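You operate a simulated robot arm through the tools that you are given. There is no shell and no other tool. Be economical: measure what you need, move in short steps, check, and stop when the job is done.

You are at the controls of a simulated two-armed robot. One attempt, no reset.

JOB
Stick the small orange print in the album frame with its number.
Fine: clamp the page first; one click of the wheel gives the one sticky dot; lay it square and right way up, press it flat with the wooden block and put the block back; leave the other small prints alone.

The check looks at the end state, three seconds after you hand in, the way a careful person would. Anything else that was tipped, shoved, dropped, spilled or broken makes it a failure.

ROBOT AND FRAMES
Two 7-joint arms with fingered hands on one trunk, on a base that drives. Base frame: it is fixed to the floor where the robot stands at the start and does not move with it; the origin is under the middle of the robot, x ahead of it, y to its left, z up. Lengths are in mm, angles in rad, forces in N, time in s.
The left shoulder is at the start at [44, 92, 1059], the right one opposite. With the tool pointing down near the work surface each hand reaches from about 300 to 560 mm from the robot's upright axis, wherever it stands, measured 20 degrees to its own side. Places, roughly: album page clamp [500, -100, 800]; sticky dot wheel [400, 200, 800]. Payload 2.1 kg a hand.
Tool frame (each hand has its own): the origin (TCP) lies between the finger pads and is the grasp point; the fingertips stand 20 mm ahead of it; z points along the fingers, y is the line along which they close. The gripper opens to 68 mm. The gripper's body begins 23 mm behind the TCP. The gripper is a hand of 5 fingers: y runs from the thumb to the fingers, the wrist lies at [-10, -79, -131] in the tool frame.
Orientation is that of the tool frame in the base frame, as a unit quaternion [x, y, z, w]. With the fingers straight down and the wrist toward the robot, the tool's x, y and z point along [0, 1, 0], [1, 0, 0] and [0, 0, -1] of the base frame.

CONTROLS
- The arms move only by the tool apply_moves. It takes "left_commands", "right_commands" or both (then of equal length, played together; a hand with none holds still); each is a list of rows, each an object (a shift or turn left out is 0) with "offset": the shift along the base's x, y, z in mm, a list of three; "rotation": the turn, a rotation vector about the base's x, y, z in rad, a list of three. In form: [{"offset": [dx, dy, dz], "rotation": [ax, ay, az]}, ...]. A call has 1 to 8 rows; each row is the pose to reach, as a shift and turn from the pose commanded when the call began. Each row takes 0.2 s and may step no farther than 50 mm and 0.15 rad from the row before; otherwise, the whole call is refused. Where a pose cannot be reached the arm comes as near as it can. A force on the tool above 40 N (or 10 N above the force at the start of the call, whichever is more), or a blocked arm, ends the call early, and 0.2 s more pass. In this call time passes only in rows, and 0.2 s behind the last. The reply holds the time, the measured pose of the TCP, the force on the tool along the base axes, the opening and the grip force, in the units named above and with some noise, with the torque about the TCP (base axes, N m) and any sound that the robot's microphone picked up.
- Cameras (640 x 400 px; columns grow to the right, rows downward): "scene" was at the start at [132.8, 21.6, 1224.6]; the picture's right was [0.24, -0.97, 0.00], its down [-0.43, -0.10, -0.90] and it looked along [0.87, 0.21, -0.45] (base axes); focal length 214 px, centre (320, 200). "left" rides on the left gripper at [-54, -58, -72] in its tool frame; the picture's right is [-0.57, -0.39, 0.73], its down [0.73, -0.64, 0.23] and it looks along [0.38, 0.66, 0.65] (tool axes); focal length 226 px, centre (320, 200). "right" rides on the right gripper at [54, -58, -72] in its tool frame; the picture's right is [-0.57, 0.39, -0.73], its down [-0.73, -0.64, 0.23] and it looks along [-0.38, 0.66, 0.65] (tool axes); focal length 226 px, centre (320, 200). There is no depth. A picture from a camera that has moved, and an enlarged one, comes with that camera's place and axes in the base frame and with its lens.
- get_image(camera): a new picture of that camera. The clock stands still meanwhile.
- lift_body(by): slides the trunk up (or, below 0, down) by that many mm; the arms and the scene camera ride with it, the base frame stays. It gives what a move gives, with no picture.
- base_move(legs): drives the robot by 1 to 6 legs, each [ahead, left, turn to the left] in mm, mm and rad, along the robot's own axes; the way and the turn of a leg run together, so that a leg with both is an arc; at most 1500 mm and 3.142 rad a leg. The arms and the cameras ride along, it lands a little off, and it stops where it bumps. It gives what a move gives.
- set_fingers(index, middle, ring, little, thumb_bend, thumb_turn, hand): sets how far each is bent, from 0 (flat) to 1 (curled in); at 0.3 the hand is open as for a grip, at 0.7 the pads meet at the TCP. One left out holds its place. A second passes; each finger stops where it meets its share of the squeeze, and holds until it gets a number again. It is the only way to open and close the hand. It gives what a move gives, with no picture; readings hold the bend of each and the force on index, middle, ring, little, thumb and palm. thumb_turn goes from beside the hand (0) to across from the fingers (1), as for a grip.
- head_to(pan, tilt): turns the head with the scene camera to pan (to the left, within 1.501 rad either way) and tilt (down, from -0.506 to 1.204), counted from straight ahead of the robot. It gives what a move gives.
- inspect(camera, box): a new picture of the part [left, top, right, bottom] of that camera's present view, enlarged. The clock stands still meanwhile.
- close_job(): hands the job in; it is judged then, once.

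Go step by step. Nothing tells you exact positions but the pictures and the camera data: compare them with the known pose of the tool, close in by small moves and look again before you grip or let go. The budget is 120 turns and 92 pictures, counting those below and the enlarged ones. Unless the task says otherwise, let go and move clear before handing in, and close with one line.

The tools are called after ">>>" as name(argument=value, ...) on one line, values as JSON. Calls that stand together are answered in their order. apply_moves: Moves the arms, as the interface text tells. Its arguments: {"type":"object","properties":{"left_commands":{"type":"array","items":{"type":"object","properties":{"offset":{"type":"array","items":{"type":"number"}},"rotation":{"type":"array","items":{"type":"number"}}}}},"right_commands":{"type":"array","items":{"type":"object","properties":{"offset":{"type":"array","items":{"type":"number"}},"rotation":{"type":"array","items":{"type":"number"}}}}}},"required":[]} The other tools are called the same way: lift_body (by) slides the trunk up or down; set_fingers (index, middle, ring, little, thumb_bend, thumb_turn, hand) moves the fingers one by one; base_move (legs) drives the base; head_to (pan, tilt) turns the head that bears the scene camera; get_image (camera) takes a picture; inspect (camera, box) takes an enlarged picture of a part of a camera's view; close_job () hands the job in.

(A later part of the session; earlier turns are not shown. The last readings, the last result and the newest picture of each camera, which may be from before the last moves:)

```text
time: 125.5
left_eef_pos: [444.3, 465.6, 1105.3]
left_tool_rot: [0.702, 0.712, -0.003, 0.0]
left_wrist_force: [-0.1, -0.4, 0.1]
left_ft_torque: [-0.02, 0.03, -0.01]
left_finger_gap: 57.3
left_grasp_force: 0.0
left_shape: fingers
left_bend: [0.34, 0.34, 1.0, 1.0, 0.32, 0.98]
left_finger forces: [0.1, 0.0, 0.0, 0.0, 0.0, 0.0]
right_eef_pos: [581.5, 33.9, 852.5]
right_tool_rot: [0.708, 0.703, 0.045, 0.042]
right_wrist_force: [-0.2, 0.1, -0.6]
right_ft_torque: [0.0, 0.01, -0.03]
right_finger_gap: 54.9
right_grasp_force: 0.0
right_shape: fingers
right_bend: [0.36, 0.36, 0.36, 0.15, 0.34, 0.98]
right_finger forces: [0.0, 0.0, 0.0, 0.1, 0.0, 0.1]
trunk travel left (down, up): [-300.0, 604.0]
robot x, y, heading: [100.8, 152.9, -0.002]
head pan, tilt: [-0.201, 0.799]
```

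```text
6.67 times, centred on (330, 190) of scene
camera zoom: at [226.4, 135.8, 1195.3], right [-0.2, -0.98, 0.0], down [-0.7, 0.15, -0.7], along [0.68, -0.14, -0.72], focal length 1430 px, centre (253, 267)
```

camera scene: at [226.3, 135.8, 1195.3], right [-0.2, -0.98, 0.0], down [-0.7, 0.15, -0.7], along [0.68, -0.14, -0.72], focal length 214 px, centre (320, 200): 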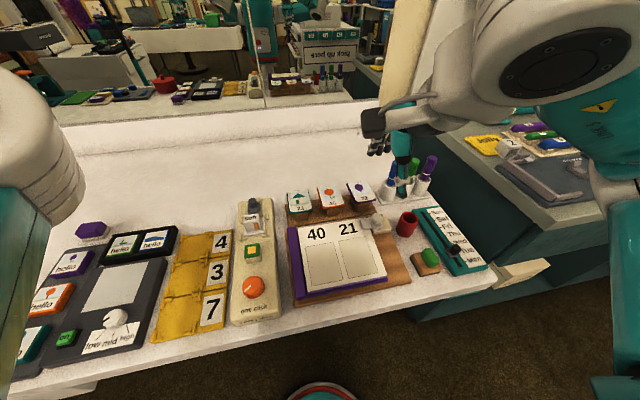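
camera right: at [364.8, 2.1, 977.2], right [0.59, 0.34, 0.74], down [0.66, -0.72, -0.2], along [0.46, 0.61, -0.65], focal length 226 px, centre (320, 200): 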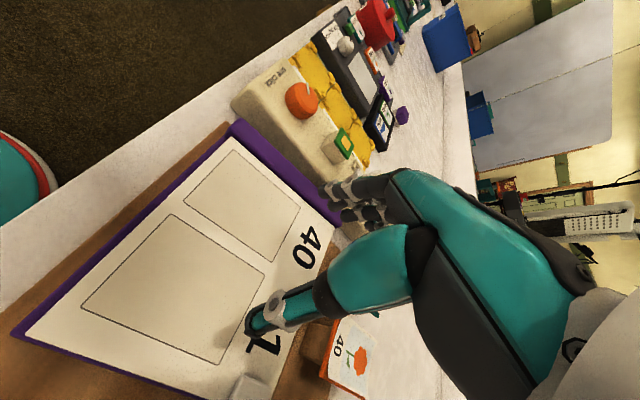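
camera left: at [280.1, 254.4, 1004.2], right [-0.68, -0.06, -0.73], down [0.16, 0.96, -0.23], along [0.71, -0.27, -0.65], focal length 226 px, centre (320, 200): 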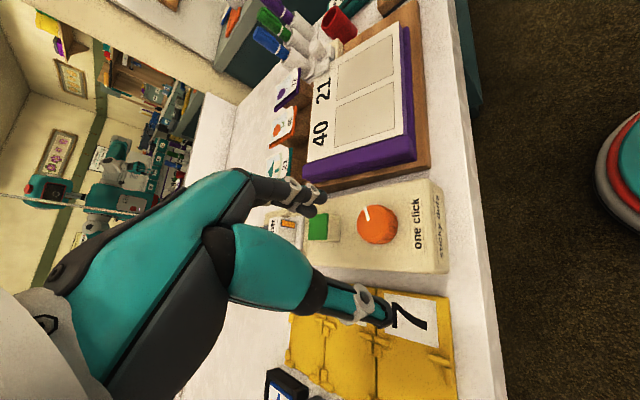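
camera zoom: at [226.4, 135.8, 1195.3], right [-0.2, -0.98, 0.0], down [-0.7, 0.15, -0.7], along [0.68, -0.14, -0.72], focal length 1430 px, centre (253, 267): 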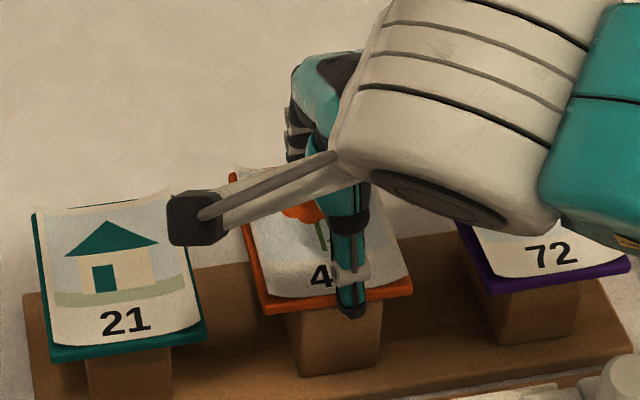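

The orange plate rose with the hand while its pedestal stayed, so it is part of the print and is gripped lightly. I'll firm up the grip, then lift.

>>> set_fingers(hand="right", index=0.44, middle=0.44, ring=0.44, thumb_bend=0.42)

>>> apply_moves(right_commands=[{"offset": [0, 0, 15]}, {"offset": [0, 0, 40]}])

>>> inspect(camera="right", box=[180, 120, 420, 320])

```text
time: 126.5
left_eef_pos: [445.4, 465.3, 1105.9]
left_tool_rot: [0.702, 0.712, -0.001, 0.001]
left_wrist_force: [0.5, -0.8, -0.5]
left_ft_torque: [-0.01, -0.02, -0.01]
left_finger_gap: 57.7
left_grasp_force: 0.1
left_shape: fingers
left_bend: [0.34, 0.34, 1.0, 1.0, 0.32, 0.98]
left_finger forces: [0.0, 0.1, 0.1, 0.0, 0.0, 0.1]
right_eef_pos: [581.1, 33.2, 853.6]
right_tool_rot: [0.708, 0.703, 0.044, 0.043]
right_wrist_force: [-0.1, 0.5, 0.2]
right_ft_torque: [-0.02, -0.02, 0.02]
right_finger_gap: 41.4
right_grasp_force: 0.3
right_shape: fingers
right_bend: [0.44, 0.44, 0.44, 0.15, 0.41, 0.98]
right_finger forces: [0.1, 0.1, 0.0, 0.1, 0.2, 0.0]
trunk travel left (down, up): [-300.0, 604.0]
robot x, y, heading: [101.4, 154.1, -0.003]
head pan, tilt: [-0.201, 0.799]
```

```text
time: 127.1
left_eef_pos: [445.2, 465.5, 1107.1]
left_tool_rot: [0.702, 0.712, -0.002, 0.001]
left_wrist_force: [0.6, -0.2, 0.4]
left_ft_torque: [-0.03, 0.02, 0.0]
left_finger_gap: 57.5
left_grasp_force: 0.1
left_shape: fingers
left_bend: [0.34, 0.34, 1.0, 1.0, 0.32, 0.98]
left_finger forces: [0.0, 0.0, 0.0, 0.0, 0.0, 0.0]
right_eef_pos: [581.2, 33.8, 893.7]
right_tool_rot: [0.708, 0.703, 0.045, 0.042]
right_wrist_force: [0.2, 0.1, 0.4]
right_ft_torque: [0.01, -0.05, 0.0]
right_finger_gap: 41.4
right_grasp_force: 0.1
right_shape: fingers
right_bend: [0.44, 0.44, 0.44, 0.15, 0.42, 0.98]
right_finger forces: [0.0, 0.0, 0.0, 0.0, 0.1, 0.1]
trunk travel left (down, up): [-300.0, 604.0]
robot x, y, heading: [106.6, 152.9, -0.009]
head pan, tilt: [-0.201, 0.799]
```

```text
2.00 times, centred on (300, 220) of right
camera zoom: at [514.3, 89.1, 957.3], right [0.29, -0.57, 0.77], down [-0.61, -0.73, -0.31], along [0.74, -0.38, -0.56], focal length 452 px, centre (360, 160)
```

zoom: 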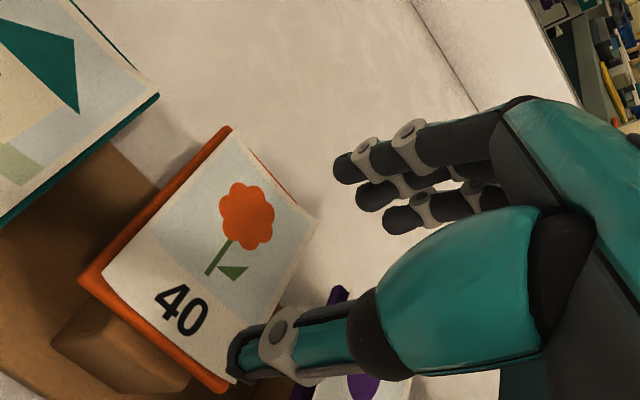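

The fingers had slid over the plate and nudged the print about 12 mm away; it still lies safely on its pedestal, now centred near [595,36]. I'll reopen, go lower this time and close there.

>>> set_fingers(hand="right", index=0.14, middle=0.14, ring=0.14, little=0.14, thumb_bend=0.14)

>>> apply_moves(right_commands=[{"offset": [14, 1.5, -10]}, {"offset": [14, 1.5, -35]}, {"offset": [14, 1.5, -55]}])

>>> set_fingers(hand="right", index=0.27, middle=0.27, ring=0.27, little=0.14, thumb_bend=0.25)

```text
time: 128.1
left_eef_pos: [444.9, 464.8, 1106.3]
left_tool_rot: [0.702, 0.712, -0.003, 0.0]
left_wrist_force: [-0.5, 0.2, 0.0]
left_ft_torque: [0.01, 0.02, 0.03]
left_finger_gap: 57.0
left_grasp_force: 0.1
left_shape: fingers
left_bend: [0.34, 0.34, 1.0, 1.0, 0.32, 0.98]
left_finger forces: [0.1, 0.0, 0.0, 0.0, 0.0, 0.0]
right_eef_pos: [580.4, 34.7, 892.8]
right_tool_rot: [0.708, 0.703, 0.045, 0.042]
right_wrist_force: [-0.3, 0.2, 0.4]
right_ft_torque: [0.0, 0.03, 0.01]
right_finger_gap: 85.4
right_grasp_force: 0.1
right_shape: fingers
right_bend: [0.14, 0.14, 0.14, 0.14, 0.14, 0.98]
right_finger forces: [0.0, 0.0, 0.0, 0.0, 0.0, 0.0]
trunk travel left (down, up): [-300.0, 604.0]
robot x, y, heading: [105.2, 155.0, -0.007]
head pan, tilt: [-0.201, 0.799]
```

```text
time: 128.9
left_eef_pos: [444.7, 465.0, 1106.1]
left_tool_rot: [0.702, 0.712, -0.003, 0.0]
left_wrist_force: [-0.2, -0.2, -0.4]
left_ft_torque: [0.0, 0.02, -0.01]
left_finger_gap: 57.0
left_grasp_force: 0.0
left_shape: fingers
left_bend: [0.34, 0.34, 1.0, 1.0, 0.32, 0.98]
left_finger forces: [0.1, 0.0, 0.0, 0.0, 0.0, 0.0]
right_eef_pos: [594.8, 34.8, 836.9]
right_tool_rot: [0.709, 0.703, 0.045, 0.042]
right_wrist_force: [0.1, 0.6, -0.1]
right_ft_torque: [0.01, 0.05, 0.03]
right_finger_gap: 86.6
right_grasp_force: 0.0
right_shape: fingers
right_bend: [0.14, 0.14, 0.14, 0.14, 0.12, 0.98]
right_finger forces: [0.1, 0.0, 0.0, 0.0, 0.9, 0.0]
trunk travel left (down, up): [-300.0, 604.0]
robot x, y, heading: [105.6, 151.7, -0.0]
head pan, tilt: [-0.201, 0.799]
```

```text
time: 129.9
left_eef_pos: [444.1, 465.6, 1106.4]
left_tool_rot: [0.702, 0.712, -0.002, 0.001]
left_wrist_force: [-0.2, 0.0, 0.6]
left_ft_torque: [-0.01, -0.03, -0.03]
left_finger_gap: 57.4
left_grasp_force: 0.1
left_shape: fingers
left_bend: [0.34, 0.34, 1.0, 1.0, 0.32, 0.98]
left_finger forces: [0.0, 0.0, 0.0, 0.1, 0.0, 0.0]
right_eef_pos: [595.5, 34.8, 838.5]
right_tool_rot: [0.708, 0.703, 0.045, 0.042]
right_wrist_force: [-3.1, -0.4, 1.5]
right_ft_torque: [0.02, 0.11, -0.01]
right_finger_gap: 73.9
right_grasp_force: 1.4
right_shape: fingers
right_bend: [0.27, 0.27, 0.27, 0.14, 0.16, 0.98]
right_finger forces: [0.1, 0.0, 0.0, 0.0, 3.0, 0.0]
trunk travel left (down, up): [-300.0, 604.0]
robot x, y, heading: [105.1, 151.6, 0.003]
head pan, tilt: [-0.201, 0.799]
```

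The thumb touches the near edge; now the fingers on the far side.

>>> set_fingers(hand="right", index=0.4, middle=0.4, ring=0.4)

>>> inspect(camera="right", box=[180, 120, 420, 320])

```text
time: 130.9
left_eef_pos: [444.3, 465.6, 1107.2]
left_tool_rot: [0.702, 0.712, -0.002, 0.001]
left_wrist_force: [0.3, -0.5, 0.2]
left_ft_torque: [0.02, 0.01, 0.04]
left_finger_gap: 57.4
left_grasp_force: 0.1
left_shape: fingers
left_bend: [0.34, 0.34, 1.0, 1.0, 0.32, 0.98]
left_finger forces: [0.1, 0.0, 0.0, 0.1, 0.0, 0.0]
right_eef_pos: [594.6, 35.8, 838.3]
right_tool_rot: [0.709, 0.703, 0.044, 0.043]
right_wrist_force: [2.3, -0.2, 3.4]
right_ft_torque: [0.0, -0.05, -0.01]
right_finger_gap: 68.7
right_grasp_force: 4.6
right_shape: fingers
right_bend: [0.34, 0.37, 0.37, 0.14, 0.12, 0.97]
right_finger forces: [3.1, 1.6, 1.6, 0.0, 4.2, 0.1]
trunk travel left (down, up): [-300.0, 604.0]
robot x, y, heading: [103.1, 152.2, -0.006]
head pan, tilt: [-0.201, 0.799]
```

```text
2.00 times, centred on (300, 220) of right
camera zoom: at [527.6, 90.1, 902.5], right [0.29, -0.57, 0.77], down [-0.61, -0.73, -0.31], along [0.74, -0.38, -0.56], focal length 452 px, centre (360, 160)
```

zoom: 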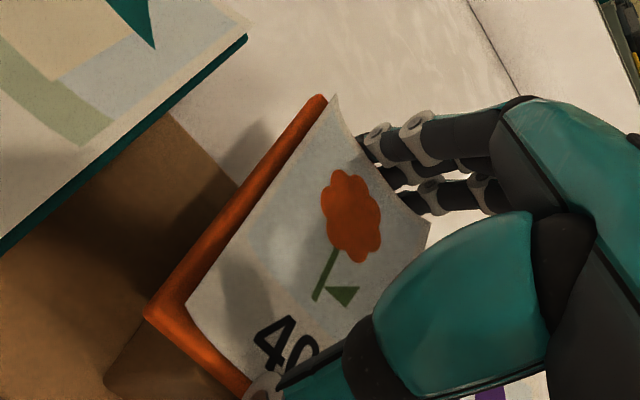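

Now it is truly gripped: about 6 N on the far side against 4 N at the thumb, gap 68.7 mm. Lifting.

>>> apply_moves(right_commands=[{"offset": [0, 0, 10]}, {"offset": [0, 0, 30]}, {"offset": [0, 0, 70]}])

>>> inspect(camera="right", box=[180, 120, 420, 320])

```text
time: 131.7
left_eef_pos: [444.3, 466.2, 1106.7]
left_tool_rot: [0.703, 0.712, -0.002, 0.001]
left_wrist_force: [-0.5, -0.4, 0.1]
left_ft_torque: [0.0, 0.0, 0.01]
left_finger_gap: 57.1
left_grasp_force: 0.0
left_shape: fingers
left_bend: [0.34, 0.34, 1.0, 1.0, 0.32, 0.98]
left_finger forces: [0.0, 0.1, 0.0, 0.0, 0.1, 0.0]
right_eef_pos: [594.6, 35.9, 906.8]
right_tool_rot: [0.708, 0.703, 0.045, 0.043]
right_wrist_force: [-0.2, -0.5, -0.6]
right_ft_torque: [-0.03, -0.01, 0.0]
right_finger_gap: 67.6
right_grasp_force: 4.2
right_shape: fingers
right_bend: [0.35, 0.38, 0.37, 0.14, 0.11, 0.97]
right_finger forces: [1.8, 1.4, 1.0, 0.0, 4.0, 0.0]
trunk travel left (down, up): [-300.0, 604.0]
robot x, y, heading: [104.1, 150.7, -0.003]
head pan, tilt: [-0.201, 0.799]
```

```text
2.00 times, centred on (300, 220) of right
camera zoom: at [527.7, 89.9, 972.2], right [0.29, -0.57, 0.77], down [-0.61, -0.73, -0.31], along [0.74, -0.38, -0.56], focal length 452 px, centre (360, 160)
```

zoom: 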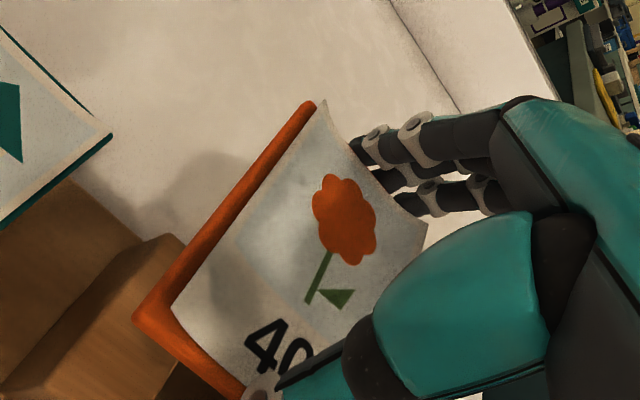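

The print is held well; relative to the TCP its centre is about [−5.5,−1,−11.5] once levelled. I'll carry it level over the dot on the green pad ([462,219,837]), offset slightly so thumb and fingers clear the wheel and the cube.

>>> apply_moves(right_commands=[{"offset": [-15, 20, 20], "rotation": [0, 0.03, 0]}, {"offset": [-38, 60, 20], "rotation": [0, 0.06, 0]}, {"offset": [-65, 100, 20], "rotation": [0, 0.09, 0]}, {"offset": [-90, 140, 20], "rotation": [0, 0.124, 0]}, {"offset": [-115, 175, 20], "rotation": [0, 0.124, 0]}, {"offset": [-136, 194, 10], "rotation": [0, 0.124, 0]}, {"offset": [-136, 194, -18], "rotation": [0, 0.124, 0]}])

>>> head_to(pan=0.1, tilt=0.8)

>>> get_image(camera="scene")

```text
time: 133.3
left_eef_pos: [444.5, 466.0, 1105.9]
left_tool_rot: [0.702, 0.712, -0.003, 0.0]
left_wrist_force: [0.6, -0.4, -0.7]
left_ft_torque: [0.01, 0.03, 0.01]
left_finger_gap: 57.3
left_grasp_force: 0.0
left_shape: fingers
left_bend: [0.34, 0.34, 1.0, 1.0, 0.32, 0.98]
left_finger forces: [0.1, 0.0, 0.0, 0.1, 0.0, 0.0]
right_eef_pos: [458.9, 228.3, 889.7]
right_tool_rot: [0.71, 0.704, 0.001, -0.001]
right_wrist_force: [0.5, 0.5, 0.7]
right_ft_torque: [0.0, -0.03, 0.0]
right_finger_gap: 67.2
right_grasp_force: 4.0
right_shape: fingers
right_bend: [0.35, 0.38, 0.37, 0.14, 0.12, 0.97]
right_finger forces: [1.7, 1.2, 0.9, 0.0, 3.7, 0.0]
trunk travel left (down, up): [-300.0, 604.0]
robot x, y, heading: [103.3, 152.8, -0.004]
head pan, tilt: [-0.201, 0.799]
```

```text
time: 134.1
left_eef_pos: [444.2, 466.2, 1106.7]
left_tool_rot: [0.702, 0.712, -0.003, 0.0]
left_wrist_force: [0.4, 0.1, 0.4]
left_ft_torque: [-0.03, 0.01, 0.0]
left_finger_gap: 57.4
left_grasp_force: 0.0
left_shape: fingers
left_bend: [0.34, 0.34, 1.0, 1.0, 0.32, 0.98]
left_finger forces: [0.0, 0.1, 0.0, 0.0, 0.1, 0.1]
right_eef_pos: [459.1, 227.0, 890.4]
right_tool_rot: [0.71, 0.704, 0.0, -0.001]
right_wrist_force: [0.1, 0.2, -0.9]
right_ft_torque: [0.01, -0.01, 0.02]
right_finger_gap: 67.1
right_grasp_force: 3.8
right_shape: fingers
right_bend: [0.35, 0.38, 0.37, 0.14, 0.12, 0.97]
right_finger forces: [1.7, 1.3, 1.0, 0.0, 3.7, 0.0]
trunk travel left (down, up): [-300.0, 604.0]
robot x, y, heading: [101.0, 153.4, -0.007]
head pan, tilt: [0.099, 0.799]
```

```text
9 pictures are left
camera scene: at [227.7, 160.0, 1195.3], right [0.09, -1.0, 0.0], down [-0.71, -0.07, -0.7], along [0.69, 0.07, -0.72], focal length 214 px, centre (320, 200)
```

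scene: 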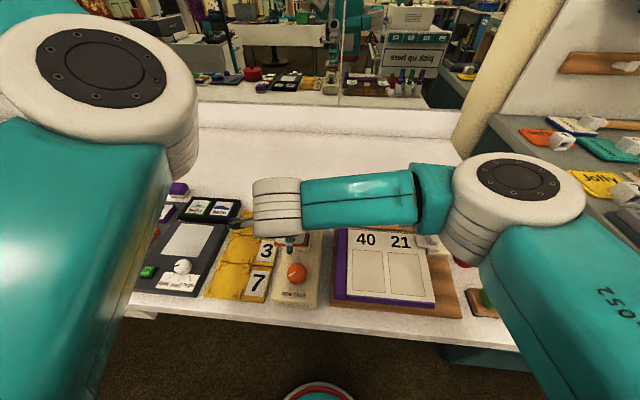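

Nine pictures left, so I rely on force now. Lowering toward the pad in steps.

>>> apply_moves(right_commands=[{"offset": [-0.5, 2, -12]}, {"offset": [-0.5, 2, -24]}, {"offset": [-0.5, 2, -31]}])

>>> apply_moves(right_commands=[{"offset": [0, 0, -3]}])

>>> apply_moves(right_commands=[{"offset": [0, 0, -3]}])

```text
time: 134.9
left_eef_pos: [444.9, 465.1, 1107.2]
left_tool_rot: [0.702, 0.712, -0.001, 0.0]
left_wrist_force: [0.0, 0.1, -1.2]
left_ft_torque: [-0.02, 0.02, 0.01]
left_finger_gap: 57.3
left_grasp_force: 0.2
left_shape: fingers
left_bend: [0.34, 0.34, 1.0, 1.0, 0.32, 0.98]
left_finger forces: [0.1, 0.1, 0.0, 0.0, 0.0, 0.0]
right_eef_pos: [458.7, 230.1, 859.1]
right_tool_rot: [0.71, 0.704, 0.001, 0.0]
right_wrist_force: [-0.3, 0.0, 2.2]
right_ft_torque: [-0.01, -0.05, -0.03]
right_finger_gap: 67.6
right_grasp_force: 4.1
right_shape: fingers
right_bend: [0.35, 0.38, 0.38, 0.14, 0.11, 0.97]
right_finger forces: [2.3, 1.0, 0.9, 0.0, 4.3, 0.0]
trunk travel left (down, up): [-300.0, 604.0]
robot x, y, heading: [105.7, 154.5, -0.006]
head pan, tilt: [0.099, 0.799]
```

```text
time: 135.3
left_eef_pos: [445.0, 465.0, 1106.7]
left_tool_rot: [0.702, 0.712, -0.002, 0.0]
left_wrist_force: [0.1, -0.3, 0.0]
left_ft_torque: [0.0, 0.02, 0.01]
left_finger_gap: 57.3
left_grasp_force: 0.1
left_shape: fingers
left_bend: [0.34, 0.34, 1.0, 1.0, 0.32, 0.98]
left_finger forces: [0.1, 0.0, 0.1, 0.0, 0.0, 0.0]
right_eef_pos: [458.1, 231.6, 855.6]
right_tool_rot: [0.709, 0.705, 0.002, 0.0]
right_wrist_force: [-0.5, 1.0, 5.3]
right_ft_torque: [0.01, -0.04, 0.01]
right_finger_gap: 68.7
right_grasp_force: 4.8
right_shape: fingers
right_bend: [0.34, 0.39, 0.38, 0.14, 0.11, 0.97]
right_finger forces: [3.5, 0.4, 0.8, 0.1, 4.2, 0.0]
trunk travel left (down, up): [-300.0, 604.0]
robot x, y, heading: [102.9, 153.7, -0.0]
head pan, tilt: [0.099, 0.799]
```

```text
time: 135.7
left_eef_pos: [443.5, 465.6, 1106.1]
left_tool_rot: [0.702, 0.712, -0.002, 0.001]
left_wrist_force: [-0.1, -0.1, -0.7]
left_ft_torque: [0.03, 0.04, -0.03]
left_finger_gap: 57.4
left_grasp_force: 0.1
left_shape: fingers
left_bend: [0.34, 0.34, 1.0, 1.0, 0.32, 0.98]
left_finger forces: [0.0, 0.0, 0.0, 0.1, 0.1, 0.0]
right_eef_pos: [458.2, 231.5, 853.2]
right_tool_rot: [0.71, 0.704, 0.001, -0.001]
right_wrist_force: [-0.5, 0.3, 6.1]
right_ft_torque: [0.0, -0.1, 0.03]
right_finger_gap: 70.0
right_grasp_force: 5.7
right_shape: fingers
right_bend: [0.32, 0.4, 0.38, 0.14, 0.1, 0.97]
right_finger forces: [4.7, 0.1, 0.8, 0.1, 4.4, 0.0]
trunk travel left (down, up): [-300.0, 604.0]
robot x, y, heading: [105.0, 150.0, -0.008]
head pan, tilt: [0.099, 0.799]
```

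Contact with about 6 N, enough to pick up the dot. I'll lift and check pad and print.

>>> apply_moves(right_commands=[{"offset": [0, 0, 10]}, {"offset": [0, 0, 40]}, {"offset": [0, -40, 60]}, {"offset": [-5, -85, 60]}, {"offset": [-10, -120, 50]}])

>>> get_image(camera="scene")

>>> inspect(camera="right", box=[180, 120, 420, 320])

```text
time: 136.9
left_eef_pos: [445.4, 465.0, 1107.0]
left_tool_rot: [0.702, 0.712, -0.002, -0.001]
left_wrist_force: [1.2, -0.8, 1.0]
left_ft_torque: [0.02, 0.0, 0.0]
left_finger_gap: 57.0
left_grasp_force: 0.1
left_shape: fingers
left_bend: [0.34, 0.34, 1.0, 1.0, 0.32, 0.98]
left_finger forces: [0.0, 0.0, 0.0, 0.0, 0.1, 0.0]
right_eef_pos: [447.4, 109.0, 901.2]
right_tool_rot: [0.709, 0.705, 0.001, -0.002]
right_wrist_force: [0.9, 0.3, -0.4]
right_ft_torque: [-0.01, 0.01, 0.0]
right_finger_gap: 68.0
right_grasp_force: 3.1
right_shape: fingers
right_bend: [0.34, 0.4, 0.38, 0.14, 0.12, 0.97]
right_finger forces: [2.5, 0.3, 1.0, 0.0, 3.1, 0.1]
trunk travel left (down, up): [-300.0, 604.0]
robot x, y, heading: [102.3, 153.3, 0.001]
head pan, tilt: [0.099, 0.799]
```

```text
8 pictures are left
camera scene: at [227.6, 159.9, 1195.3], right [0.1, -1.0, 0.0], down [-0.71, -0.07, -0.7], along [0.69, 0.07, -0.72], focal length 214 px, centre (320, 200)
```

scene: 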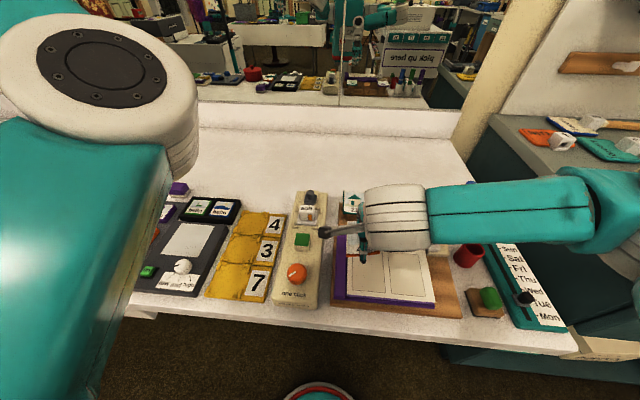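

```text
2.00 times, centred on (300, 220) of right
camera zoom: at [389.7, 163.1, 973.5], right [0.38, -0.57, 0.73], down [-0.65, -0.73, -0.23], along [0.66, -0.38, -0.65], focal length 452 px, centre (360, 160)
```

zoom: 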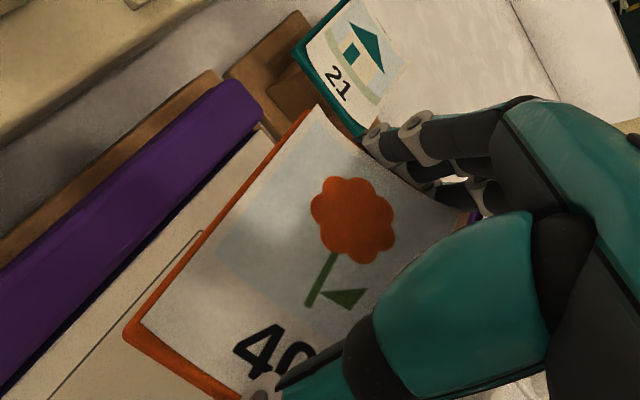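

The pad is bare, so the dot is on the print's back. The frame for 40 works out centred near [416,88,822] on a page sloping up away by about 10°. I'll bring the print just above it, tilted to match, and check.

>>> apply_moves(right_commands=[{"offset": [-10, -8, -10], "rotation": [0, -0.08, 0]}, {"offset": [-20, -16, -25], "rotation": [0, -0.17, 0]}, {"offset": [-25.4, -19.7, -43], "rotation": [0, -0.17, 0]}])

>>> inspect(camera="right", box=[120, 120, 420, 380])

>>> inspect(camera="scene", box=[330, 210, 450, 310])

```text
time: 137.7
left_eef_pos: [444.1, 464.7, 1106.6]
left_tool_rot: [0.703, 0.711, -0.003, -0.001]
left_wrist_force: [-0.2, 0.4, 1.0]
left_ft_torque: [0.0, 0.01, 0.0]
left_finger_gap: 57.2
left_grasp_force: 0.0
left_shape: fingers
left_bend: [0.34, 0.34, 1.0, 1.0, 0.32, 0.98]
left_finger forces: [0.1, 0.0, 0.0, 0.0, 0.0, 0.1]
right_eef_pos: [422.6, 90.1, 859.3]
right_tool_rot: [0.707, 0.702, 0.061, 0.06]
right_wrist_force: [-0.2, 0.3, 0.2]
right_ft_torque: [-0.01, -0.02, 0.0]
right_finger_gap: 67.5
right_grasp_force: 3.0
right_shape: fingers
right_bend: [0.35, 0.4, 0.39, 0.14, 0.12, 0.97]
right_finger forces: [2.4, 0.3, 0.8, 0.0, 3.0, 0.1]
trunk travel left (down, up): [-300.0, 604.0]
robot x, y, heading: [105.0, 147.4, -0.004]
head pan, tilt: [0.099, 0.799]
```

```text
1.54 times, centred on (270, 250) of right
camera zoom: at [353.6, 144.8, 920.0], right [0.25, -0.57, 0.78], down [-0.6, -0.73, -0.34], along [0.76, -0.38, -0.53], focal length 348 px, centre (397, 123)
```

zoom: 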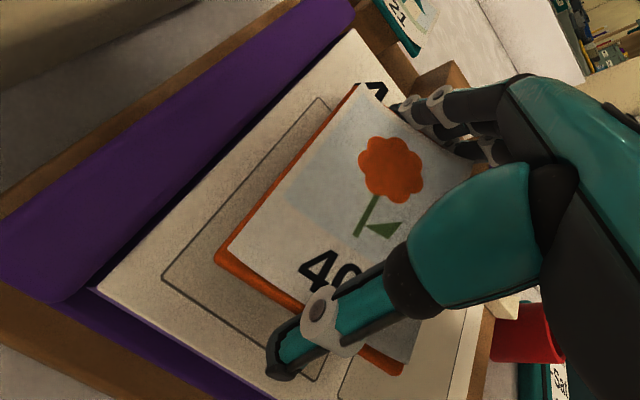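

```text
4.00 times, centred on (390, 260) of scene
camera zoom: at [227.6, 159.9, 1195.3], right [0.1, -1.0, 0.0], down [-0.71, -0.07, -0.7], along [0.69, 0.07, -0.72], focal length 858 px, centre (40, -40)
```

zoom: 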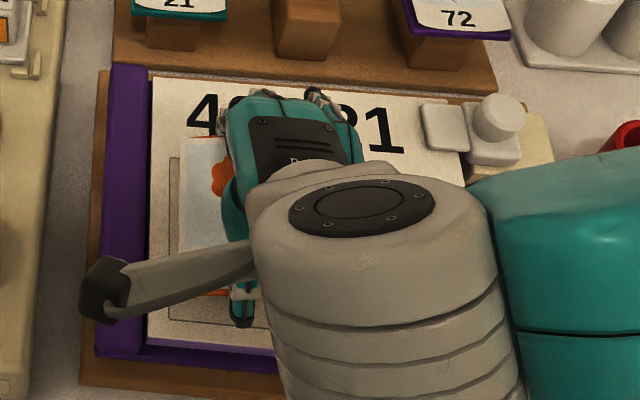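

The print is near its place but rolled about 10° in the grip (right side high) from the pad contact. Frame corners work out to x 382–456, y 60–117.5. I'll counter the roll, shift slightly and lower until it touches.

>>> apply_moves(right_commands=[{"offset": [2, -1.5, -2], "rotation": [0.08, 0.015, 0]}, {"offset": [3, -3.2, -8], "rotation": [0.15, 0.03, 0]}, {"offset": [3, -3.2, -13], "rotation": [0.15, 0.03, 0]}])

>>> apply_moves(right_commands=[{"offset": [0, 0, -3]}])

```text
time: 138.5
left_eef_pos: [443.3, 465.1, 1106.5]
left_tool_rot: [0.702, 0.712, -0.001, 0.001]
left_wrist_force: [-0.8, 0.5, 0.0]
left_ft_torque: [0.01, -0.03, -0.01]
left_finger_gap: 57.4
left_grasp_force: 0.1
left_shape: fingers
left_bend: [0.34, 0.34, 1.0, 1.0, 0.32, 0.98]
left_finger forces: [0.0, 0.0, 0.0, 0.0, 0.1, 0.1]
right_eef_pos: [426.6, 87.6, 845.8]
right_tool_rot: [0.71, 0.696, 0.105, -0.005]
right_wrist_force: [-1.0, -0.1, 6.7]
right_ft_torque: [-0.06, -0.21, -0.05]
right_finger_gap: 67.7
right_grasp_force: 6.3
right_shape: fingers
right_bend: [0.35, 0.38, 0.39, 0.14, 0.13, 0.97]
right_finger forces: [2.4, 6.7, 0.8, 0.1, 2.8, 0.0]
trunk travel left (down, up): [-300.0, 604.0]
robot x, y, heading: [102.1, 147.9, 0.002]
head pan, tilt: [0.099, 0.799]
```

```text
time: 138.9
left_eef_pos: [443.0, 465.7, 1107.7]
left_tool_rot: [0.702, 0.712, -0.002, 0.001]
left_wrist_force: [0.2, 1.1, -0.2]
left_ft_torque: [0.03, 0.02, -0.01]
left_finger_gap: 57.3
left_grasp_force: 0.1
left_shape: fingers
left_bend: [0.34, 0.34, 1.0, 1.0, 0.32, 0.98]
left_finger forces: [0.0, 0.0, 0.0, 0.1, 0.1, 0.0]
right_eef_pos: [426.6, 88.5, 844.9]
right_tool_rot: [0.71, 0.697, 0.106, -0.004]
right_wrist_force: [-4.9, -3.2, 26.4]
right_ft_torque: [-0.36, -0.85, -0.19]
right_finger_gap: 67.5
right_grasp_force: 16.4
right_shape: fingers
right_bend: [0.35, 0.35, 0.37, 0.14, 0.13, 0.97]
right_finger forces: [2.8, 17.5, 10.0, 0.0, 2.7, 0.0]
trunk travel left (down, up): [-300.0, 604.0]
robot x, y, heading: [104.0, 153.0, -0.004]
head pan, tilt: [0.099, 0.799]
```

The far fingertips touch the page (26 N). I'll back off 2 mm and open gently so the print settles into the frame.

>>> apply_moves(right_commands=[{"offset": [0, 0, -1]}])

>>> apply_moves(right_commands=[{"offset": [0, 0, 3.5]}])

>>> set_fingers(hand="right", index=0.27, middle=0.27, ring=0.27, thumb_bend=0.06)

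>>> inspect(camera="right", box=[120, 120, 420, 380])

```text
time: 139.3
left_eef_pos: [441.6, 465.5, 1107.7]
left_tool_rot: [0.702, 0.712, -0.001, 0.001]
left_wrist_force: [0.9, 0.1, 1.2]
left_ft_torque: [0.02, -0.03, -0.02]
left_finger_gap: 57.5
left_grasp_force: 0.2
left_shape: fingers
left_bend: [0.34, 0.34, 1.0, 1.0, 0.32, 0.98]
left_finger forces: [0.0, 0.0, 0.0, 0.0, 0.0, 0.0]
right_eef_pos: [425.0, 87.6, 843.6]
right_tool_rot: [0.711, 0.696, 0.105, -0.003]
right_wrist_force: [-8.3, -3.1, 37.9]
right_ft_torque: [-0.56, -1.25, -0.26]
right_finger_gap: 67.5
right_grasp_force: 22.0
right_shape: fingers
right_bend: [0.35, 0.33, 0.34, 0.14, 0.13, 0.97]
right_finger forces: [2.9, 21.2, 17.6, 0.0, 2.6, 0.0]
trunk travel left (down, up): [-300.0, 604.0]
robot x, y, heading: [102.9, 150.3, -0.005]
head pan, tilt: [0.099, 0.799]
```

```text
time: 139.7
left_eef_pos: [443.9, 466.7, 1106.7]
left_tool_rot: [0.702, 0.712, -0.002, 0.001]
left_wrist_force: [-0.9, 0.3, 0.3]
left_ft_torque: [0.01, 0.02, 0.01]
left_finger_gap: 57.4
left_grasp_force: 0.0
left_shape: fingers
left_bend: [0.34, 0.34, 1.0, 1.0, 0.32, 0.98]
left_finger forces: [0.0, 0.1, 0.1, 0.0, 0.0, 0.0]
right_eef_pos: [426.9, 87.3, 844.3]
right_tool_rot: [0.711, 0.696, 0.101, -0.006]
right_wrist_force: [-1.5, 0.3, 14.6]
right_ft_torque: [-0.14, -0.51, -0.02]
right_finger_gap: 67.1
right_grasp_force: 10.4
right_shape: fingers
right_bend: [0.35, 0.34, 0.37, 0.14, 0.13, 0.97]
right_finger forces: [2.6, 13.0, 2.6, 0.0, 2.9, 0.0]
trunk travel left (down, up): [-300.0, 604.0]
robot x, y, heading: [101.4, 151.7, -0.008]
head pan, tilt: [0.099, 0.799]
```

```text
time: 140.7
left_eef_pos: [444.6, 465.9, 1106.0]
left_tool_rot: [0.702, 0.712, -0.002, 0.001]
left_wrist_force: [0.5, -0.3, -0.9]
left_ft_torque: [0.0, 0.02, -0.04]
left_finger_gap: 57.3
left_grasp_force: 0.1
left_shape: fingers
left_bend: [0.34, 0.34, 1.0, 1.0, 0.32, 0.98]
left_finger forces: [0.1, 0.0, 0.0, 0.0, 0.0, 0.1]
right_eef_pos: [427.2, 87.8, 844.7]
right_tool_rot: [0.71, 0.696, 0.103, -0.005]
right_wrist_force: [0.2, -0.2, 0.5]
right_ft_torque: [-0.02, -0.02, 0.0]
right_finger_gap: 76.2
right_grasp_force: 0.0
right_shape: fingers
right_bend: [0.27, 0.27, 0.27, 0.14, 0.06, 0.98]
right_finger forces: [0.0, 0.0, 0.0, 0.1, 0.1, 0.0]
trunk travel left (down, up): [-300.0, 604.0]
robot x, y, heading: [105.9, 155.8, -0.004]
head pan, tilt: [0.099, 0.799]
```

```text
1.54 times, centred on (270, 250) of right
camera zoom: at [359.1, 132.1, 916.3], right [0.28, -0.68, 0.68], down [-0.61, -0.67, -0.42], along [0.74, -0.3, -0.6], focal length 348 px, centre (397, 123)
```

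zoom: 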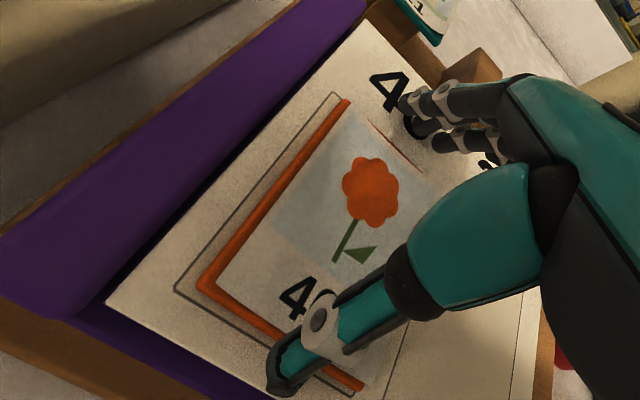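

The print lies in frame 40, right way up, within about 2 mm and 2° of square. I'll lift clear and drive back to where the right hand can reach the wooden block, which sits near [399,−126].

>>> apply_moves(right_commands=[{"offset": [-2, -2, 15]}, {"offset": [-6, -6, 45]}, {"offset": [-10, -10, 85], "rotation": [-0.07, 0.07, 0]}, {"offset": [-20, -20, 130], "rotation": [-0.15, 0.139, 0]}, {"offset": [-30, -30, 170], "rotation": [-0.15, 0.139, 0]}])

>>> base_move(legs=[[-54, -171, 0]])

>>> head_to(pan=0.0, tilt=0.9)

>>> get_image(camera="scene")

```text
time: 141.9
left_eef_pos: [444.9, 466.1, 1105.9]
left_tool_rot: [0.702, 0.712, -0.002, 0.0]
left_wrist_force: [-0.6, 0.4, 0.1]
left_ft_torque: [-0.01, 0.0, 0.0]
left_finger_gap: 57.3
left_grasp_force: 0.0
left_shape: fingers
left_bend: [0.34, 0.34, 1.0, 1.0, 0.32, 0.98]
left_finger forces: [0.0, 0.0, 0.0, 0.1, 0.1, 0.1]
right_eef_pos: [396.5, 58.6, 1014.3]
right_tool_rot: [0.714, 0.7, 0.002, 0.001]
right_wrist_force: [-0.1, 0.5, -0.3]
right_ft_torque: [-0.03, -0.02, 0.0]
right_finger_gap: 76.7
right_grasp_force: 0.1
right_shape: fingers
right_bend: [0.27, 0.27, 0.27, 0.14, 0.06, 0.98]
right_finger forces: [0.1, 0.0, 0.1, 0.1, 0.0, 0.1]
trunk travel left (down, up): [-300.0, 604.0]
robot x, y, heading: [103.6, 152.4, -0.003]
head pan, tilt: [0.099, 0.799]
```

```text
time: 143.4
left_eef_pos: [390.9, 293.3, 1106.8]
left_tool_rot: [0.703, 0.711, -0.002, 0.0]
left_wrist_force: [0.1, -0.6, 0.8]
left_ft_torque: [0.02, 0.0, -0.03]
left_finger_gap: 57.1
left_grasp_force: 0.0
left_shape: fingers
left_bend: [0.34, 0.34, 1.0, 1.0, 0.32, 0.98]
left_finger forces: [0.0, 0.0, 0.1, 0.0, 0.1, 0.1]
right_eef_pos: [341.1, -113.9, 1014.2]
right_tool_rot: [0.716, 0.698, 0.002, 0.0]
right_wrist_force: [-0.1, -0.6, 0.1]
right_ft_torque: [0.01, -0.02, -0.01]
right_finger_gap: 76.8
right_grasp_force: 0.0
right_shape: fingers
right_bend: [0.27, 0.27, 0.27, 0.14, 0.06, 0.98]
right_finger forces: [0.1, 0.0, 0.0, 0.0, 0.0, 0.0]
trunk travel left (down, up): [-300.0, 604.0]
robot x, y, heading: [52.2, -21.8, -0.005]
head pan, tilt: [0.099, 0.799]
```

```text
time: 144.1
left_eef_pos: [391.3, 292.5, 1106.0]
left_tool_rot: [0.703, 0.711, -0.003, 0.0]
left_wrist_force: [-0.7, -0.3, 0.1]
left_ft_torque: [0.04, 0.0, 0.02]
left_finger_gap: 57.3
left_grasp_force: 0.1
left_shape: fingers
left_bend: [0.34, 0.34, 1.0, 1.0, 0.32, 0.98]
left_finger forces: [0.0, 0.1, 0.0, 0.1, 0.1, 0.0]
right_eef_pos: [343.3, -114.6, 1014.5]
right_tool_rot: [0.714, 0.7, 0.002, 0.001]
right_wrist_force: [0.1, 0.8, -0.6]
right_ft_torque: [0.0, -0.01, -0.03]
right_finger_gap: 76.5
right_grasp_force: 0.0
right_shape: fingers
right_bend: [0.27, 0.27, 0.27, 0.14, 0.06, 0.98]
right_finger forces: [0.0, 0.0, 0.0, 0.0, 0.1, 0.0]
trunk travel left (down, up): [-300.0, 604.0]
robot x, y, heading: [47.1, -24.4, -0.008]
head pan, tilt: [0.0, 0.901]
```

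```text
3 pictures are left
camera scene: at [168.2, -20.3, 1187.4], right [-0.01, -1.0, 0.0], down [-0.78, 0.0, -0.62], along [0.62, 0.0, -0.78], focal length 214 px, centre (320, 200)
```

scene: 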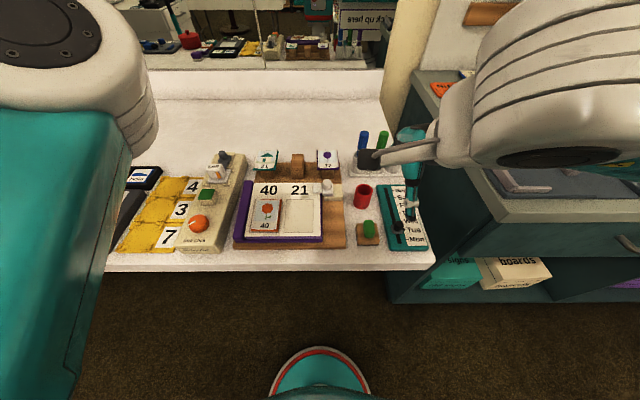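

The print sits square in frame 40 in this view. The block's green handle is at about [394,−122,805]. I'll set a thumb–index–middle grip and go down above it, then take one check picture.

>>> set_fingers(hand="right", index=0.28, middle=0.28, ring=1.0, little=1.0, thumb_bend=0.28)

>>> apply_moves(right_commands=[{"offset": [12, -2, -40]}, {"offset": [25, -4, -80]}, {"offset": [38, -6, -120]}, {"offset": [51, -7, -155]}, {"offset": [51, -7, -170]}])

>>> get_image(camera="right")

```text
time: 145.1
left_eef_pos: [390.0, 291.9, 1106.2]
left_tool_rot: [0.703, 0.712, -0.002, 0.001]
left_wrist_force: [0.1, -0.2, 0.6]
left_ft_torque: [0.01, -0.03, 0.0]
left_finger_gap: 57.4
left_grasp_force: 0.0
left_shape: fingers
left_bend: [0.34, 0.34, 1.0, 1.0, 0.32, 0.98]
left_finger forces: [0.0, 0.0, 0.1, 0.0, 0.1, 0.0]
right_eef_pos: [342.7, -115.5, 1014.4]
right_tool_rot: [0.715, 0.699, 0.002, 0.0]
right_wrist_force: [-0.3, 0.9, 0.4]
right_ft_torque: [-0.02, 0.0, -0.03]
right_finger_gap: 65.7
right_grasp_force: 0.1
right_shape: fingers
right_bend: [0.28, 0.28, 1.0, 1.0, 0.28, 0.98]
right_finger forces: [0.1, 0.0, 0.0, 0.0, 0.1, 0.0]
trunk travel left (down, up): [-300.0, 604.0]
robot x, y, heading: [49.0, -22.0, -0.009]
head pan, tilt: [0.0, 0.901]
```

```text
time: 146.3
left_eef_pos: [392.2, 293.3, 1106.9]
left_tool_rot: [0.703, 0.712, -0.003, 0.0]
left_wrist_force: [0.2, -0.4, 0.0]
left_ft_torque: [-0.01, -0.02, -0.01]
left_finger_gap: 57.0
left_grasp_force: 0.1
left_shape: fingers
left_bend: [0.34, 0.34, 1.0, 1.0, 0.32, 0.98]
left_finger forces: [0.1, 0.0, 0.0, 0.0, 0.0, 0.1]
right_eef_pos: [393.3, -120.6, 843.7]
right_tool_rot: [0.715, 0.699, 0.001, -0.001]
right_wrist_force: [0.1, -0.4, -0.4]
right_ft_torque: [0.0, 0.0, 0.0]
right_finger_gap: 65.7
right_grasp_force: 0.1
right_shape: fingers
right_bend: [0.28, 0.28, 1.0, 1.0, 0.28, 0.98]
right_finger forces: [0.0, 0.1, 0.0, 0.1, 0.0, 0.0]
trunk travel left (down, up): [-300.0, 604.0]
robot x, y, heading: [48.8, -18.3, -0.006]
head pan, tilt: [0.0, 0.901]
```

```text
2 pictures are left
camera right: at [336.1, -65.1, 915.2], right [0.37, -0.58, 0.73], down [-0.66, -0.72, -0.23], along [0.66, -0.39, -0.65], focal length 226 px, centre (320, 200)
```

right: 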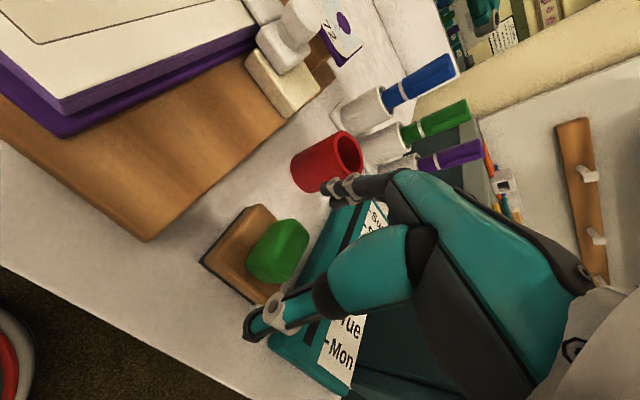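

The handle is confirmed at [394,−122.5,806], right between thumb and fingers. Lowering and gripping it.

>>> apply_moves(right_commands=[{"offset": [0.5, -1.5, -13]}, {"offset": [0.5, -1.5, -24]}])

>>> set_fingers(hand="right", index=0.7, middle=0.7, thumb_bend=0.65)

>>> apply_moves(right_commands=[{"offset": [0, 0, 5]}])

```text
time: 146.9
left_eef_pos: [391.8, 292.2, 1105.9]
left_tool_rot: [0.703, 0.711, -0.003, 0.001]
left_wrist_force: [-0.4, 0.4, -1.1]
left_ft_torque: [-0.06, 0.02, 0.01]
left_finger_gap: 57.0
left_grasp_force: 0.1
left_shape: fingers
left_bend: [0.34, 0.34, 1.0, 1.0, 0.32, 0.98]
left_finger forces: [0.0, 0.1, 0.0, 0.0, 0.0, 0.0]
right_eef_pos: [393.5, -123.1, 819.3]
right_tool_rot: [0.715, 0.7, 0.001, -0.001]
right_wrist_force: [-0.4, -0.5, 0.4]
right_ft_torque: [-0.02, 0.01, -0.01]
right_finger_gap: 65.8
right_grasp_force: 0.1
right_shape: fingers
right_bend: [0.28, 0.28, 1.0, 1.0, 0.28, 0.98]
right_finger forces: [0.0, 0.0, 0.1, 0.0, 0.0, 0.1]
trunk travel left (down, up): [-300.0, 604.0]
robot x, y, heading: [50.1, -19.8, -0.006]
head pan, tilt: [0.0, 0.901]
```

```text
time: 147.9
left_eef_pos: [391.1, 293.2, 1106.6]
left_tool_rot: [0.703, 0.711, -0.003, 0.002]
left_wrist_force: [0.8, -0.8, -0.8]
left_ft_torque: [0.01, -0.02, 0.0]
left_finger_gap: 57.1
left_grasp_force: 0.0
left_shape: fingers
left_bend: [0.34, 0.34, 1.0, 1.0, 0.32, 0.98]
left_finger forces: [0.0, 0.0, 0.1, 0.0, 0.0, 0.0]
right_eef_pos: [394.7, -123.5, 820.4]
right_tool_rot: [0.715, 0.699, 0.002, 0.001]
right_wrist_force: [5.1, 0.8, 15.0]
right_ft_torque: [-0.08, -0.47, 0.05]
right_finger_gap: 25.3
right_grasp_force: 14.7
right_shape: fingers
right_bend: [0.55, 0.54, 1.0, 1.0, 0.47, 0.97]
right_finger forces: [7.2, 12.9, 0.0, 0.0, 9.1, 0.0]
trunk travel left (down, up): [-300.0, 604.0]
robot x, y, heading: [48.7, -17.8, -0.012]
head pan, tilt: [0.0, 0.901]
```

```text
time: 148.3
left_eef_pos: [391.9, 292.2, 1106.2]
left_tool_rot: [0.703, 0.712, -0.003, 0.001]
left_wrist_force: [-0.1, -0.1, 0.0]
left_ft_torque: [0.03, 0.01, 0.0]
left_finger_gap: 57.3
left_grasp_force: 0.0
left_shape: fingers
left_bend: [0.34, 0.34, 1.0, 1.0, 0.32, 0.98]
left_finger forces: [0.0, 0.0, 0.1, 0.1, 0.1, 0.1]
right_eef_pos: [393.6, -123.8, 823.5]
right_tool_rot: [0.715, 0.7, -0.001, 0.0]
right_wrist_force: [0.6, 0.4, -2.0]
right_ft_torque: [0.0, 0.0, 0.01]
right_finger_gap: 25.2
right_grasp_force: 8.8
right_shape: fingers
right_bend: [0.57, 0.59, 1.0, 1.0, 0.46, 0.96]
right_finger forces: [4.9, 4.3, 0.0, 0.0, 9.6, 0.1]
trunk travel left (down, up): [-300.0, 604.0]
robot x, y, heading: [50.2, -22.0, -0.004]
head pan, tilt: [0.0, 0.901]
```

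The block is in hand (about 2 N weight). I'll lift it, carry it over the print, tilt to the page's slope and lower with force control.

>>> apply_moves(right_commands=[{"offset": [0, 0, 40]}, {"offset": [0, 0, 85]}, {"offset": [3, 45, 95]}, {"offset": [7, 90, 95]}, {"offset": [11, 135, 95], "rotation": [0, -0.05, 0]}, {"offset": [15, 175, 95], "rotation": [0, -0.1, 0]}, {"offset": [18, 209.5, 90], "rotation": [0, -0.142, 0]}, {"offset": [18, 209.5, 65], "rotation": [0, -0.142, 0]}])

>>> apply_moves(right_commands=[{"offset": [0, 0, -8]}])

```text
time: 150.1
left_eef_pos: [390.9, 292.6, 1105.2]
left_tool_rot: [0.703, 0.712, -0.003, 0.0]
left_wrist_force: [-0.7, 0.2, -0.1]
left_ft_torque: [0.0, 0.0, 0.0]
left_finger_gap: 57.2
left_grasp_force: 0.0
left_shape: fingers
left_bend: [0.34, 0.34, 1.0, 1.0, 0.32, 0.98]
left_finger forces: [0.0, 0.0, 0.1, 0.1, 0.0, 0.1]
right_eef_pos: [413.3, 86.2, 889.6]
right_tool_rot: [0.713, 0.697, 0.052, 0.05]
right_wrist_force: [-0.5, 0.2, -2.1]
right_ft_torque: [0.0, 0.01, -0.01]
right_finger_gap: 24.8
right_grasp_force: 9.0
right_shape: fingers
right_bend: [0.57, 0.59, 1.0, 1.0, 0.46, 0.95]
right_finger forces: [4.6, 3.8, 0.0, 0.0, 9.8, 0.1]
trunk travel left (down, up): [-300.0, 604.0]
robot x, y, heading: [50.8, -23.2, -0.006]
head pan, tilt: [0.0, 0.901]
```

```text
time: 150.5
left_eef_pos: [390.7, 293.6, 1106.8]
left_tool_rot: [0.703, 0.712, -0.002, 0.0]
left_wrist_force: [0.1, -0.5, -0.2]
left_ft_torque: [-0.01, -0.04, 0.03]
left_finger_gap: 57.2
left_grasp_force: 0.0
left_shape: fingers
left_bend: [0.34, 0.34, 1.0, 1.0, 0.32, 0.98]
left_finger forces: [0.0, 0.1, 0.1, 0.1, 0.0, 0.0]
right_eef_pos: [411.6, 86.6, 880.3]
right_tool_rot: [0.713, 0.697, 0.051, 0.05]
right_wrist_force: [0.1, -0.5, -1.2]
right_ft_torque: [-0.02, 0.0, -0.01]
right_finger_gap: 24.9
right_grasp_force: 8.6
right_shape: fingers
right_bend: [0.57, 0.59, 1.0, 1.0, 0.46, 0.95]
right_finger forces: [4.7, 3.7, 0.1, 0.1, 9.8, 0.1]
trunk travel left (down, up): [-300.0, 604.0]
robot x, y, heading: [49.9, -20.6, -0.008]
head pan, tilt: [0.0, 0.901]
```

Still free at z 880. Lowering in 4 mm steps.

>>> apply_moves(right_commands=[{"offset": [0, 0, -4]}])

>>> apply_moves(right_commands=[{"offset": [0, 0, -4]}])

>>> apply_moves(right_commands=[{"offset": [0, 0, -3]}])

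```text
time: 150.9
left_eef_pos: [391.2, 292.2, 1106.3]
left_tool_rot: [0.702, 0.712, -0.002, 0.0]
left_wrist_force: [0.2, -0.4, 0.2]
left_ft_torque: [-0.01, 0.0, 0.03]
left_finger_gap: 57.3
left_grasp_force: 0.1
left_shape: fingers
left_bend: [0.34, 0.34, 1.0, 1.0, 0.32, 0.98]
left_finger forces: [0.1, 0.0, 0.1, 0.0, 0.0, 0.0]
right_eef_pos: [411.0, 85.8, 876.8]
right_tool_rot: [0.713, 0.698, 0.05, 0.049]
right_wrist_force: [0.6, -0.2, -1.0]
right_ft_torque: [0.0, -0.03, -0.02]
right_finger_gap: 24.8
right_grasp_force: 9.1
right_shape: fingers
right_bend: [0.57, 0.59, 1.0, 1.0, 0.46, 0.95]
right_finger forces: [4.6, 3.6, 0.0, 0.1, 9.9, 0.0]
trunk travel left (down, up): [-300.0, 604.0]
robot x, y, heading: [45.9, -18.8, -0.006]
head pan, tilt: [0.0, 0.901]
```

```text
time: 151.3
left_eef_pos: [391.5, 292.1, 1106.1]
left_tool_rot: [0.703, 0.711, -0.003, 0.0]
left_wrist_force: [0.1, 0.8, 0.4]
left_ft_torque: [0.01, -0.02, 0.0]
left_finger_gap: 57.0
left_grasp_force: 0.1
left_shape: fingers
left_bend: [0.34, 0.34, 1.0, 1.0, 0.32, 0.98]
left_finger forces: [0.0, 0.0, 0.0, 0.0, 0.0, 0.1]
right_eef_pos: [412.4, 86.1, 872.7]
right_tool_rot: [0.713, 0.698, 0.053, 0.05]
right_wrist_force: [0.5, 0.0, -1.6]
right_ft_torque: [0.06, 0.02, -0.01]
right_finger_gap: 24.9
right_grasp_force: 9.1
right_shape: fingers
right_bend: [0.57, 0.59, 1.0, 1.0, 0.46, 0.95]
right_finger forces: [4.6, 3.7, 0.1, 0.1, 9.8, 0.1]
trunk travel left (down, up): [-300.0, 604.0]
robot x, y, heading: [47.4, -21.1, -0.007]
head pan, tilt: [0.0, 0.901]
```

```text
time: 151.7
left_eef_pos: [391.0, 291.9, 1105.1]
left_tool_rot: [0.703, 0.711, -0.002, 0.0]
left_wrist_force: [0.6, -0.3, 0.0]
left_ft_torque: [-0.02, -0.01, 0.0]
left_finger_gap: 57.5
left_grasp_force: 0.0
left_shape: fingers
left_bend: [0.34, 0.34, 1.0, 1.0, 0.32, 0.98]
left_finger forces: [0.0, 0.0, 0.0, 0.1, 0.1, 0.0]
right_eef_pos: [412.3, 87.0, 871.0]
right_tool_rot: [0.713, 0.697, 0.052, 0.05]
right_wrist_force: [-0.6, 1.0, -0.7]
right_ft_torque: [-0.03, -0.03, 0.03]
right_finger_gap: 24.9
right_grasp_force: 8.8
right_shape: fingers
right_bend: [0.57, 0.59, 1.0, 1.0, 0.46, 0.95]
right_finger forces: [4.6, 3.9, 0.1, 0.0, 9.9, 0.0]
trunk travel left (down, up): [-300.0, 604.0]
robot x, y, heading: [50.1, -19.9, -0.013]
head pan, tilt: [0.0, 0.901]
```

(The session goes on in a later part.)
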